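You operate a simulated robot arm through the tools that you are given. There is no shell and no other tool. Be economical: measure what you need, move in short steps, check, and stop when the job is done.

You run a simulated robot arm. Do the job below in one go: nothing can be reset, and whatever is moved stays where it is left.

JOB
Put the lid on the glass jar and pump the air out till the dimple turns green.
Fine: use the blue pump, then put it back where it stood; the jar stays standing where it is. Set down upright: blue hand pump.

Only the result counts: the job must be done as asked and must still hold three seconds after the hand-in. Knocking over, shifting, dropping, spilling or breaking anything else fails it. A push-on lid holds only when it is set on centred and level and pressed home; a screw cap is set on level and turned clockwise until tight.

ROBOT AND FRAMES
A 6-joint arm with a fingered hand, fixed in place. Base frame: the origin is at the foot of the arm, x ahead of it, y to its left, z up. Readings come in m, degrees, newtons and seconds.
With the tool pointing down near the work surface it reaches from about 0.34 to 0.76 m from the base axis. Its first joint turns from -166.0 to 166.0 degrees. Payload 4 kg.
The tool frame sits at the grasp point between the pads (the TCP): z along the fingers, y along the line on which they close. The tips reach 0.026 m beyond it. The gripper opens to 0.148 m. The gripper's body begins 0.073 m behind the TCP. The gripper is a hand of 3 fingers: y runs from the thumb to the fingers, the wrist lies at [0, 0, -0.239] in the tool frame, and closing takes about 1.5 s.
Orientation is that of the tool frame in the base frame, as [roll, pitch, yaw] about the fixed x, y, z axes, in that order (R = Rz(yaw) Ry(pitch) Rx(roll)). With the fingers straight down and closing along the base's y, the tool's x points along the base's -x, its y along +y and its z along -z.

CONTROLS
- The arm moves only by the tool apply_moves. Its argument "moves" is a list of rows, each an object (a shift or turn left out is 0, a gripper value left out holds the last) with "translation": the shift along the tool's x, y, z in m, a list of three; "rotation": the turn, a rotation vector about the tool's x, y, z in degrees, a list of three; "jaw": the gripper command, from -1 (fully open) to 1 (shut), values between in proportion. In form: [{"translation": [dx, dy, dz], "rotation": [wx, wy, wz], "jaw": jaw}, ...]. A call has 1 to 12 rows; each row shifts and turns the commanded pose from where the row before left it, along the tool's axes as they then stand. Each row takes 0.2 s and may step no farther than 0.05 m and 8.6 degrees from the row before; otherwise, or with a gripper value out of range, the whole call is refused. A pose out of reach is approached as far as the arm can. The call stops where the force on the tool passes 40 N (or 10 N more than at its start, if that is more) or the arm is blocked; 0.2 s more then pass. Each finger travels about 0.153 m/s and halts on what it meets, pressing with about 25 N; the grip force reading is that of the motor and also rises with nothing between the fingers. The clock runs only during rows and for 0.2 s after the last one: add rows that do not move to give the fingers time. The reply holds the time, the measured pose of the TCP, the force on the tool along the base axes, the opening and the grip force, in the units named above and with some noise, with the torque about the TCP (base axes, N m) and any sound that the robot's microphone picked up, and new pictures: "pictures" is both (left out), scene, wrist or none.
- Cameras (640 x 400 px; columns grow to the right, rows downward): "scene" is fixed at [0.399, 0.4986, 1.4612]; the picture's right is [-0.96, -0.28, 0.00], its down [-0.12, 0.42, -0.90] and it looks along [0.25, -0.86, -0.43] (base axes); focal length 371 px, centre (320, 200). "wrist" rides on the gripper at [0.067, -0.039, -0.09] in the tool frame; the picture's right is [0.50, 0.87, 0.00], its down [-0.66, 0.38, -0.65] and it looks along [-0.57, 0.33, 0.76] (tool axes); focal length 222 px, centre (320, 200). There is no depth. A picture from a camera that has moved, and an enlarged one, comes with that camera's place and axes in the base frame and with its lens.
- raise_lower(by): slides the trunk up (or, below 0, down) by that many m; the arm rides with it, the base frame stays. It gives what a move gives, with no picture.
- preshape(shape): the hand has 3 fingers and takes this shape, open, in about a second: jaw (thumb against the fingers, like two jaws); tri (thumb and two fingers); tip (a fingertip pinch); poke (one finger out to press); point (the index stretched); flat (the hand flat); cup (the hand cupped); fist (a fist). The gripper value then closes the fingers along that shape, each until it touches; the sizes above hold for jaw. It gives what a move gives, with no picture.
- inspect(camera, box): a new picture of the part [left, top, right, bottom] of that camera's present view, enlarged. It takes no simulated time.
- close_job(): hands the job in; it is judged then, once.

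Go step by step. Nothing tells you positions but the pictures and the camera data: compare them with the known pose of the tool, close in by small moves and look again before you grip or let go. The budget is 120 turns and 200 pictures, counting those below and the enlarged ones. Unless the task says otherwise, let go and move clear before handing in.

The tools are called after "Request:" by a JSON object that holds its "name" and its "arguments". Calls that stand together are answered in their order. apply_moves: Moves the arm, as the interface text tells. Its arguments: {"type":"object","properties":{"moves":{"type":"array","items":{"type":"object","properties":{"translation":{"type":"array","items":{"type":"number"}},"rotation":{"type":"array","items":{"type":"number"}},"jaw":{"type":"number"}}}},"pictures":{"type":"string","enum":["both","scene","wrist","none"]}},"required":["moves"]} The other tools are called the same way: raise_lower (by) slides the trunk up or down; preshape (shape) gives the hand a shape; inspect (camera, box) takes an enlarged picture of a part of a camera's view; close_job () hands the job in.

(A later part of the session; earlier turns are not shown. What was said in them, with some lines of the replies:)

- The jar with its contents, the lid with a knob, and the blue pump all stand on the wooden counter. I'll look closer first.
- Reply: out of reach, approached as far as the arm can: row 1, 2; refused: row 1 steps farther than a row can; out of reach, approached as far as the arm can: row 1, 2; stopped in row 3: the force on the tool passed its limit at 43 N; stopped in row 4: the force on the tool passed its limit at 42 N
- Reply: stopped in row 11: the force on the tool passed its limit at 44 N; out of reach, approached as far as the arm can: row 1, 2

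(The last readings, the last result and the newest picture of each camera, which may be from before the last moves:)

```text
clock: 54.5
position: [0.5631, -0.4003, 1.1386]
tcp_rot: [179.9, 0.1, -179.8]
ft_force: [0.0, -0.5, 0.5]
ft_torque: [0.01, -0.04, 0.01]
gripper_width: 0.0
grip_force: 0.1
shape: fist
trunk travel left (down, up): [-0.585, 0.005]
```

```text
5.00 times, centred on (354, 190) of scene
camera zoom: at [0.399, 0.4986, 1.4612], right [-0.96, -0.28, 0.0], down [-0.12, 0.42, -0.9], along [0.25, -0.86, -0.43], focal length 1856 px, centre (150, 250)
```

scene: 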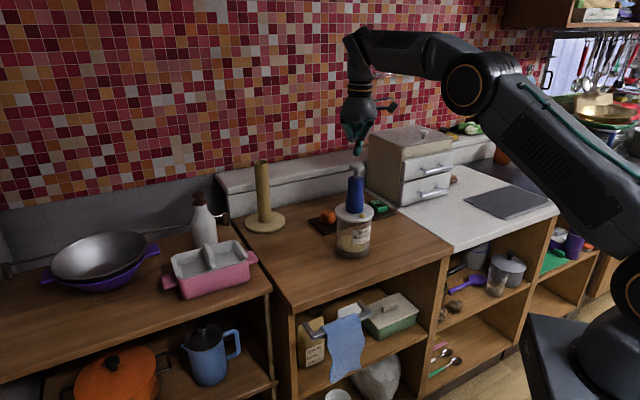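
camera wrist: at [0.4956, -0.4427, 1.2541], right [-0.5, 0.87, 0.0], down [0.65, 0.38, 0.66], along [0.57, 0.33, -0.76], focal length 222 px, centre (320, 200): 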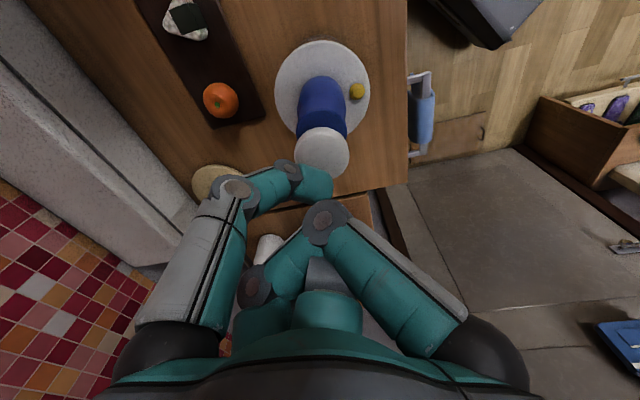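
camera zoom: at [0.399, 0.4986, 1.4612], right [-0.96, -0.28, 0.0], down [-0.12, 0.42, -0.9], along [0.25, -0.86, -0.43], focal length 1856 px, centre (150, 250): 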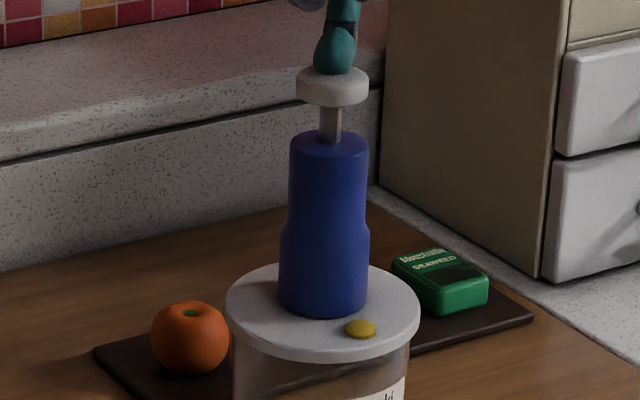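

Request:
{"name": "apply_moves", "arguments": {"moves": [{"translation": [0, 0, 0.012]}, {"translation": [0, 0, 0.012]}, {"translation": [0, 0, 0.002]}, {"translation": [0, 0, 0.002]}, {}], "pictures": "none"}}

Request:
{"name": "inspect", "arguments": {"camera": "scene", "box": [290, 150, 418, 230]}}

```text
clock: 55.7
position: [0.5609, -0.4012, 1.1118]
tcp_rot: [-180.0, 0.3, -179.9]
ft_force: [0.9, -3.3, 15.0]
ft_torque: [0.02, 0.0, -0.01]
gripper_width: 0.0
grip_force: 0.1
shape: fist
trunk travel left (down, up): [-0.585, 0.005]
```

```text
5.00 times, centred on (354, 190) of scene
camera zoom: at [0.399, 0.4986, 1.4612], right [-0.96, -0.28, 0.0], down [-0.12, 0.42, -0.9], along [0.25, -0.86, -0.43], focal length 1856 px, centre (150, 250)
```

zoom: 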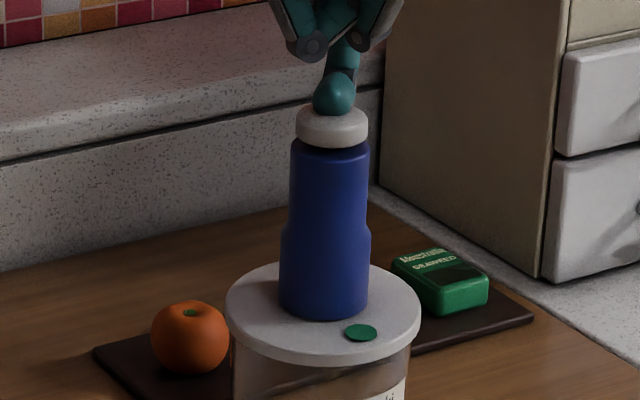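

Request:
{"name": "apply_moves", "arguments": {"moves": [{"translation": [0, 0, -0.012]}, {"translation": [0, 0, -0.012]}, {"translation": [0, 0, -0.01]}, {"translation": [0, 0, -0.035]}, {}], "pictures": "none"}}

Request:
{"name": "preshape", "arguments": {"shape": "jaw"}}

Request:
{"name": "apply_moves", "arguments": {"moves": [{"jaw": -0.4}, {}, {}, {}]}}

Request:
{"name": "inspect", "arguments": {"camera": "scene", "box": [290, 140, 434, 230]}}

```text
clock: 56.9
position: [0.5627, -0.4023, 1.1786]
tcp_rot: [179.9, 0.2, -179.9]
ft_force: [0.1, -0.2, -0.2]
ft_torque: [-0.01, 0.0, 0.01]
gripper_width: 0.0
grip_force: 0.1
shape: fist
trunk travel left (down, up): [-0.585, 0.005]
```

```text
clock: 57.8
position: [0.5613, -0.4028, 1.1781]
tcp_rot: [179.9, 0.0, -179.8]
ft_force: [0.5, -0.1, 0.6]
ft_torque: [0.04, 0.0, 0.01]
gripper_width: 0.1482
grip_force: 0.0
shape: jaw
trunk travel left (down, up): [-0.585, 0.005]
```

```text
clock: 58.8
position: [0.5618, -0.4025, 1.1771]
tcp_rot: [179.9, 0.1, -179.8]
ft_force: [0.0, -0.5, 0.5]
ft_torque: [0.0, 0.02, 0.0]
gripper_width: 0.1041
grip_force: 0.0
shape: jaw
trunk travel left (down, up): [-0.585, 0.005]
camera wrist: at [0.494, -0.4416, 1.2687], right [-0.5, 0.87, 0.0], down [0.65, 0.38, 0.66], along [0.57, 0.33, -0.76], focal length 222 px, centre (320, 200)
```

scene: 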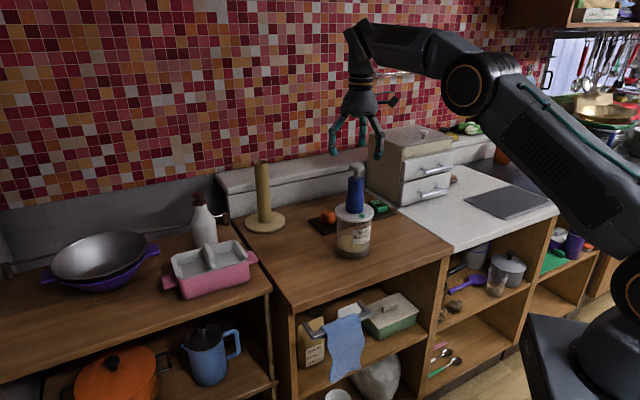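
wrist: 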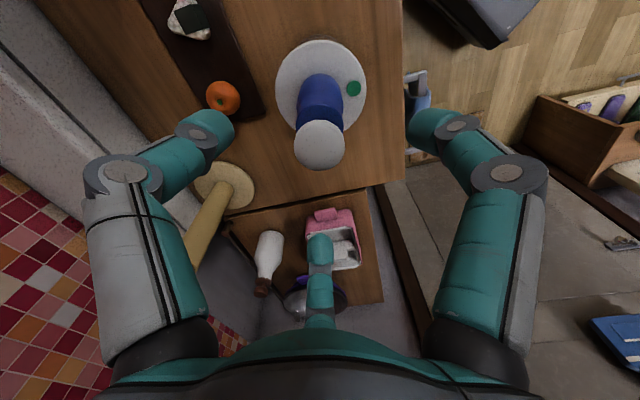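

```text
4.44 times, centred on (362, 185) of scene
camera zoom: at [0.399, 0.4986, 1.4612], right [-0.96, -0.28, 0.0], down [-0.12, 0.42, -0.9], along [0.25, -0.86, -0.43], focal length 1650 px, centre (133, 267)
```

zoom: 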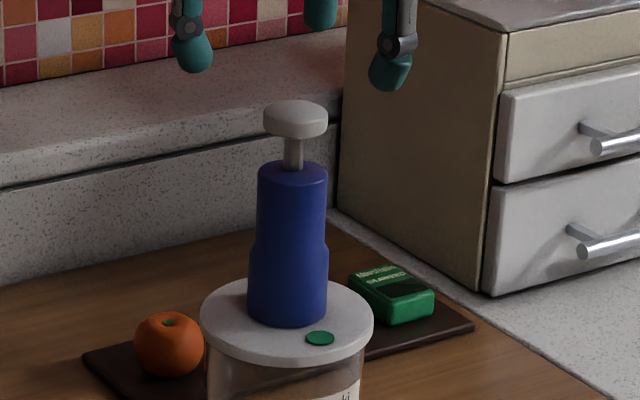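

Request:
{"name": "apply_moves", "arguments": {"moves": [{"translation": [-0.001, 0.0005, 0.03]}, {"translation": [0, 0, 0.03]}, {"translation": [0, 0, 0.03]}, {"translation": [0, 0, 0.01]}, {}]}}

Request:
{"name": "inspect", "arguments": {"camera": "scene", "box": [300, 160, 412, 230]}}

```text
clock: 60.0
position: [0.5627, -0.4003, 1.0791]
tcp_rot: [179.9, 0.0, 180.0]
ft_force: [0.1, -0.1, 0.6]
ft_torque: [-0.01, -0.05, 0.01]
gripper_width: 0.1041
grip_force: 0.1
shape: jaw
trunk travel left (down, up): [-0.585, 0.005]
camera wrist: at [0.4946, -0.4406, 1.1702], right [-0.5, 0.87, 0.0], down [0.65, 0.38, 0.66], along [0.57, 0.33, -0.76], focal length 222 px, centre (320, 200)
```

scene: 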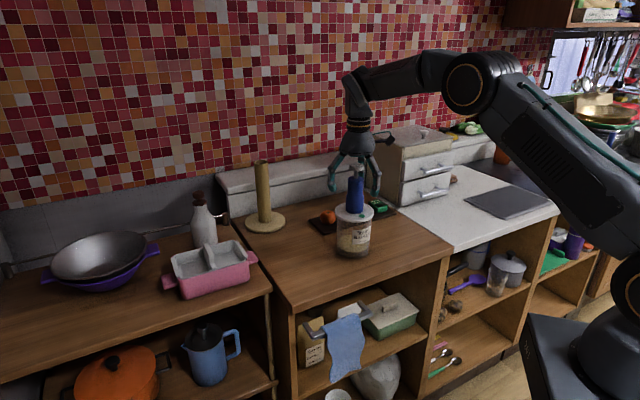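
wrist: 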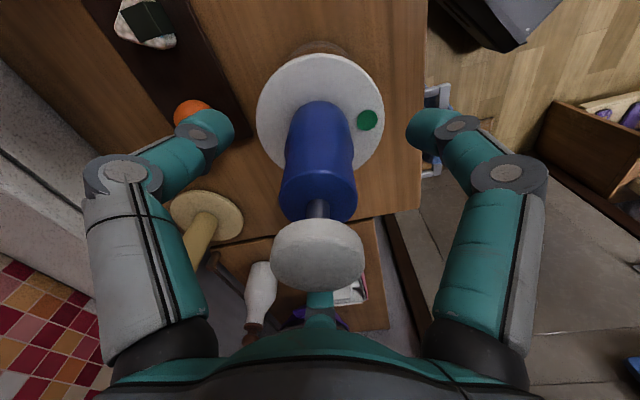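

```text
5.71 times, centred on (356, 195) of scene
camera zoom: at [0.399, 0.4986, 1.4612], right [-0.96, -0.28, 0.0], down [-0.12, 0.42, -0.9], along [0.25, -0.86, -0.43], focal length 2122 px, centre (114, 229)
```

zoom: 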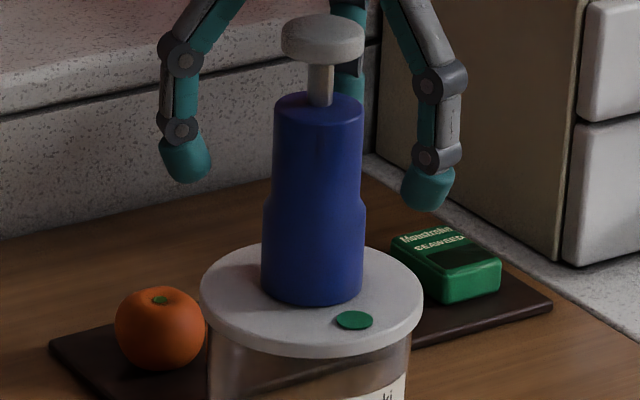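

Request:
{"name": "apply_moves", "arguments": {"moves": [{"translation": [0, -0.0012, 0.002]}, {"jaw": 0}, {"jaw": 0.3}, {"jaw": 0.6}, {"jaw": 1}, {}, {}, {}], "pictures": "wrist"}}

Request:
{"name": "inspect", "arguments": {"camera": "scene", "box": [300, 160, 412, 230]}}

```text
clock: 61.8
position: [0.5637, -0.402, 1.0776]
tcp_rot: [180.0, 0.2, 180.0]
ft_force: [0.2, 0.3, 0.3]
ft_torque: [-0.01, -0.01, -0.03]
gripper_width: 0.0371
grip_force: 25.4
shape: jaw
trunk travel left (down, up): [-0.585, 0.005]
camera wrist: at [0.4948, -0.4415, 1.168], right [-0.5, 0.87, 0.0], down [0.65, 0.38, 0.66], along [0.57, 0.33, -0.76], focal length 222 px, centre (320, 200)
```

wrist: 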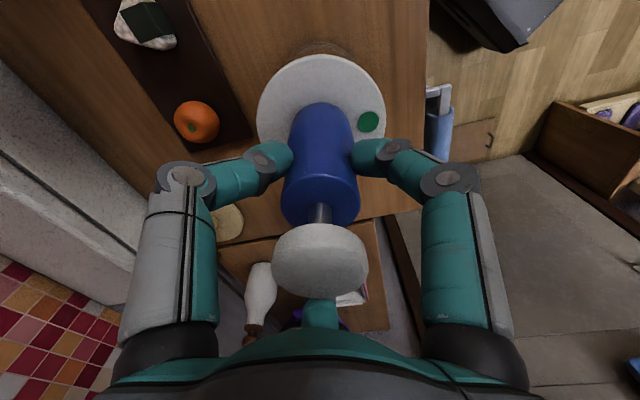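

```text
5.71 times, centred on (356, 195) of scene
camera zoom: at [0.399, 0.4986, 1.4612], right [-0.96, -0.28, 0.0], down [-0.12, 0.42, -0.9], along [0.25, -0.86, -0.43], focal length 2122 px, centre (114, 229)
```

zoom: 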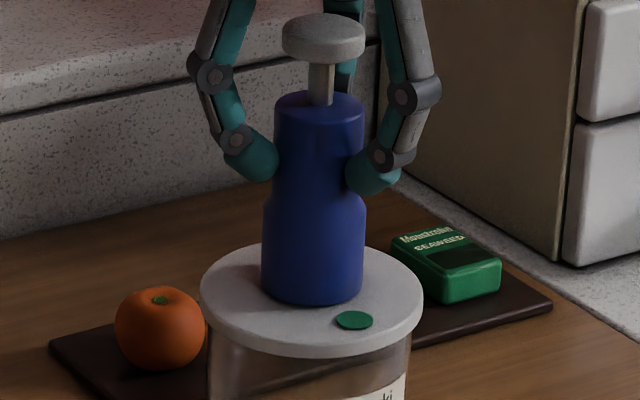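

Request:
{"name": "apply_moves", "arguments": {"moves": [{"translation": [0, 0, -0.003]}, {"translation": [0, 0, -0.005]}, {"translation": [0, 0, -0.01]}, {"translation": [0, 0, -0.015]}, {"translation": [0, 0, -0.017]}, {}], "pictures": "none"}}

Request:
{"name": "inspect", "arguments": {"camera": "scene", "box": [290, 160, 434, 250]}}

```text
clock: 63.2
position: [0.5622, -0.4019, 1.128]
tcp_rot: [-180.0, 0.2, -179.9]
ft_force: [0.8, -0.2, -1.9]
ft_torque: [-0.02, -0.02, 0.02]
gripper_width: 0.0374
grip_force: 25.4
shape: jaw
trunk travel left (down, up): [-0.585, 0.005]
```

```text
4.44 times, centred on (362, 205) of scene
camera zoom: at [0.399, 0.4986, 1.4612], right [-0.96, -0.28, 0.0], down [-0.12, 0.42, -0.9], along [0.25, -0.86, -0.43], focal length 1650 px, centre (133, 178)
```

zoom: 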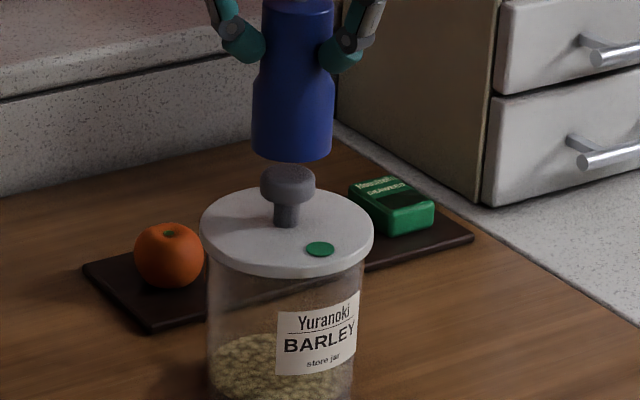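

Request:
{"name": "apply_moves", "arguments": {"moves": [{"translation": [0.037, -0.014, 0]}, {"translation": [0.037, -0.014, 0]}, {"translation": [0.0375, -0.0145, 0]}, {"translation": [0, -0.03, 0.035]}, {"translation": [0, -0.031, 0.035]}, {}]}}

Request:
{"name": "inspect", "arguments": {"camera": "scene", "box": [340, 170, 452, 240]}}

```text
clock: 64.6
position: [0.4494, -0.506, 1.0569]
tcp_rot: [180.0, 0.1, -179.9]
ft_force: [0.4, 0.9, -0.4]
ft_torque: [0.01, -0.01, 0.01]
gripper_width: 0.0373
grip_force: 24.9
shape: jaw
trunk travel left (down, up): [-0.585, 0.005]
camera wrist: at [0.3807, -0.5454, 1.1486], right [-0.5, 0.87, 0.0], down [0.65, 0.38, 0.66], along [0.57, 0.33, -0.76], focal length 222 px, centre (320, 200)
```

scene: 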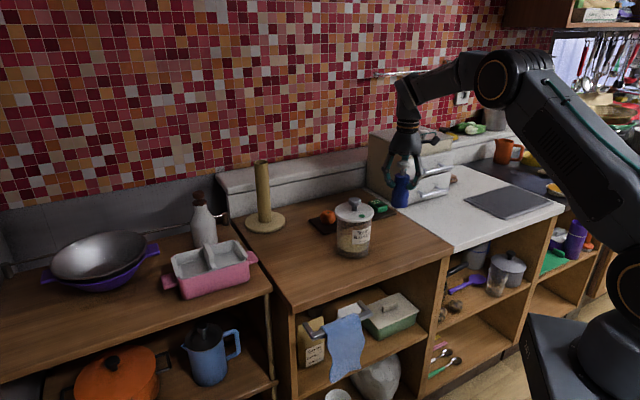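
wrist: 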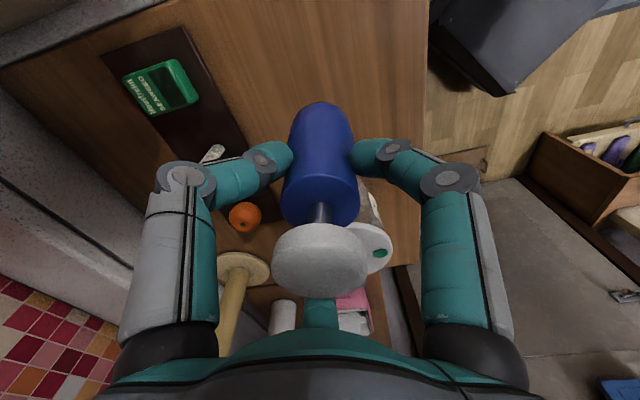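

```text
5.71 times, centred on (396, 205) of scene
camera zoom: at [0.399, 0.4986, 1.4612], right [-0.96, -0.28, 0.0], down [-0.12, 0.42, -0.9], along [0.25, -0.86, -0.43], focal length 2122 px, centre (-114, 171)
```

zoom: 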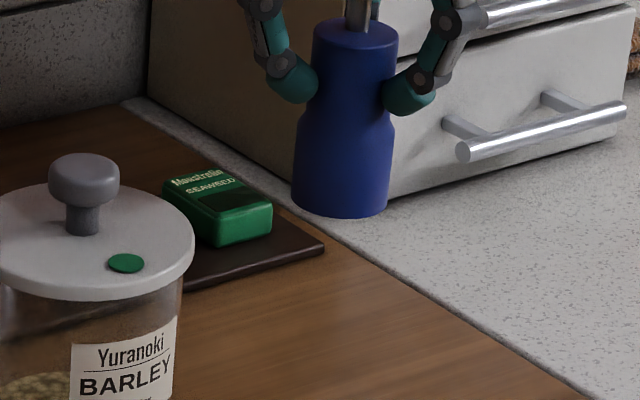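

Now I'll lower the pump onto its old place, slowing near the counter.

Request:
{"name": "apply_moves", "arguments": {"moves": [{"translation": [-0.001, 0, 0.04]}, {"translation": [0, 0, 0.04]}, {"translation": [0, 0, 0.022]}, {"translation": [0, 0, 0.004]}, {}], "pictures": "none"}}

Request:
{"name": "inspect", "arguments": {"camera": "scene", "box": [340, 170, 452, 240]}}

```text
clock: 65.8
position: [0.4529, -0.5042, 0.949]
tcp_rot: [179.9, 0.1, -179.9]
ft_force: [-0.5, 0.7, -1.1]
ft_torque: [0.01, -0.02, 0.01]
gripper_width: 0.0369
grip_force: 25.6
shape: jaw
trunk travel left (down, up): [-0.585, 0.005]
```

```text
5.71 times, centred on (396, 205) of scene
camera zoom: at [0.399, 0.4986, 1.4612], right [-0.96, -0.28, 0.0], down [-0.12, 0.42, -0.9], along [0.25, -0.86, -0.43], focal length 2122 px, centre (-114, 171)
```

zoom: 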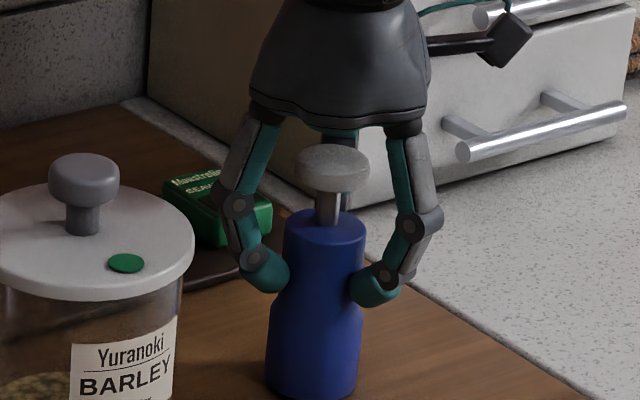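

Request:
{"name": "apply_moves", "arguments": {"moves": [{"translation": [0.002, -0.0015, 0]}, {"translation": [0, 0, 0.0015]}, {"translation": [0, 0, 0.0015]}, {"translation": [0, 0, 0.001]}, {}], "pictures": "none"}}

Request:
{"name": "inspect", "arguments": {"camera": "scene", "box": [340, 170, 452, 240]}}

```text
clock: 67.0
position: [0.4519, -0.506, 0.9469]
tcp_rot: [179.9, 0.1, -179.8]
ft_force: [0.0, 0.5, -1.4]
ft_torque: [0.03, 0.0, 0.03]
gripper_width: 0.0371
grip_force: 25.3
shape: jaw
trunk travel left (down, up): [-0.585, 0.005]
```

```text
5.71 times, centred on (396, 205) of scene
camera zoom: at [0.399, 0.4986, 1.4612], right [-0.96, -0.28, 0.0], down [-0.12, 0.42, -0.9], along [0.25, -0.86, -0.43], focal length 2122 px, centre (-114, 171)
```

zoom: 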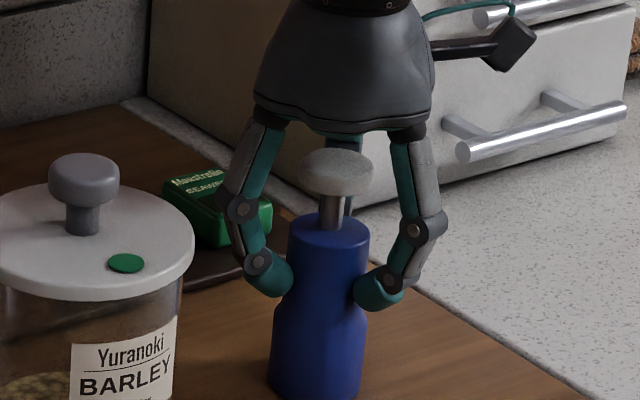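

Request:
{"name": "apply_moves", "arguments": {"moves": [{"translation": [0, 0, 0.001]}, {"translation": [0, 0, 0.001]}, {}], "pictures": "none"}}

```text
clock: 67.8
position: [0.4516, -0.5054, 0.9459]
tcp_rot: [180.0, 0.1, -179.9]
ft_force: [2.3, 0.5, 2.7]
ft_torque: [-0.04, -0.04, 0.0]
gripper_width: 0.0373
grip_force: 25.0
shape: jaw
trunk travel left (down, up): [-0.585, 0.005]
```

Light contact with the counter is felt; I'll release and rise clear.

Request:
{"name": "apply_moves", "arguments": {"moves": [{"jaw": 0.4}, {"jaw": 0.1}, {"jaw": -0.2}, {"jaw": -0.4}, {}, {"translation": [0, 0, -0.02]}, {"translation": [0, 0, -0.04]}, {"translation": [0, 0, -0.04]}, {"translation": [0, 0.02, -0.03]}, {"translation": [0, 0.04, 0]}, {"translation": [0, 0.04, 0]}, {}]}}

Request:
{"name": "inspect", "arguments": {"camera": "scene", "box": [280, 180, 440, 280]}}

```text
clock: 70.4
position: [0.4489, -0.4095, 1.077]
tcp_rot: [-180.0, 0.1, 180.0]
ft_force: [-0.2, -0.2, -0.2]
ft_torque: [-0.03, -0.01, -0.02]
gripper_width: 0.1029
grip_force: 0.0
shape: jaw
trunk travel left (down, up): [-0.585, 0.005]
camera wrist: at [0.3808, -0.448, 1.1679], right [-0.5, 0.87, 0.0], down [0.65, 0.38, 0.66], along [0.57, 0.33, -0.76], focal length 222 px, centre (320, 200)
```

scene: 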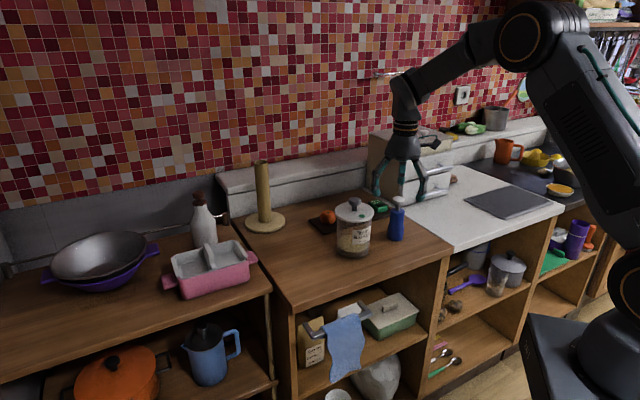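
wrist: 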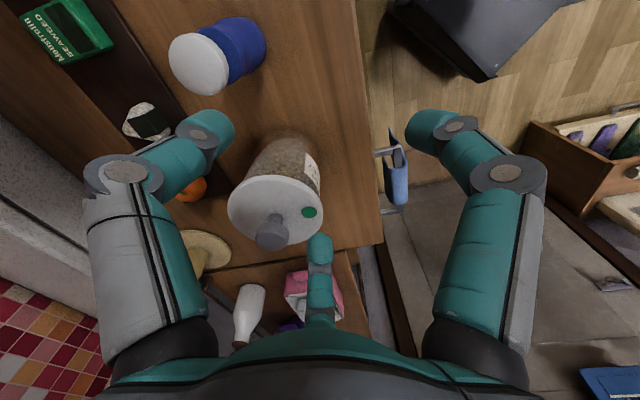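

```text
4.00 times, centred on (360, 230) of scene
camera zoom: at [0.399, 0.4986, 1.4612], right [-0.96, -0.28, 0.0], down [-0.12, 0.42, -0.9], along [0.25, -0.86, -0.43], focal length 1485 px, centre (160, 80)
```

zoom: 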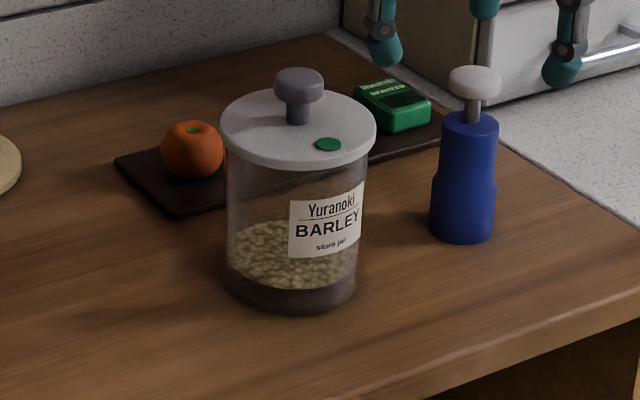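

The lid is seated on the jar and the dimple is green. The jar and the pump look unmoved from the first picture, and the hand is clear, so I'm handing in.

Request:
{"name": "close_job", "arguments": {}}

```text
The job is handed in.
```

The lid is pressed onto the glass jar and the air is pumped out. The dimple turned green and was still green in the last picture before hand-in.

The blue pump is back upright where it stood. The jar tilted about 7° when I first let go of the lid, because a finger caught it. It settled back upright within about a millimetre of its place.
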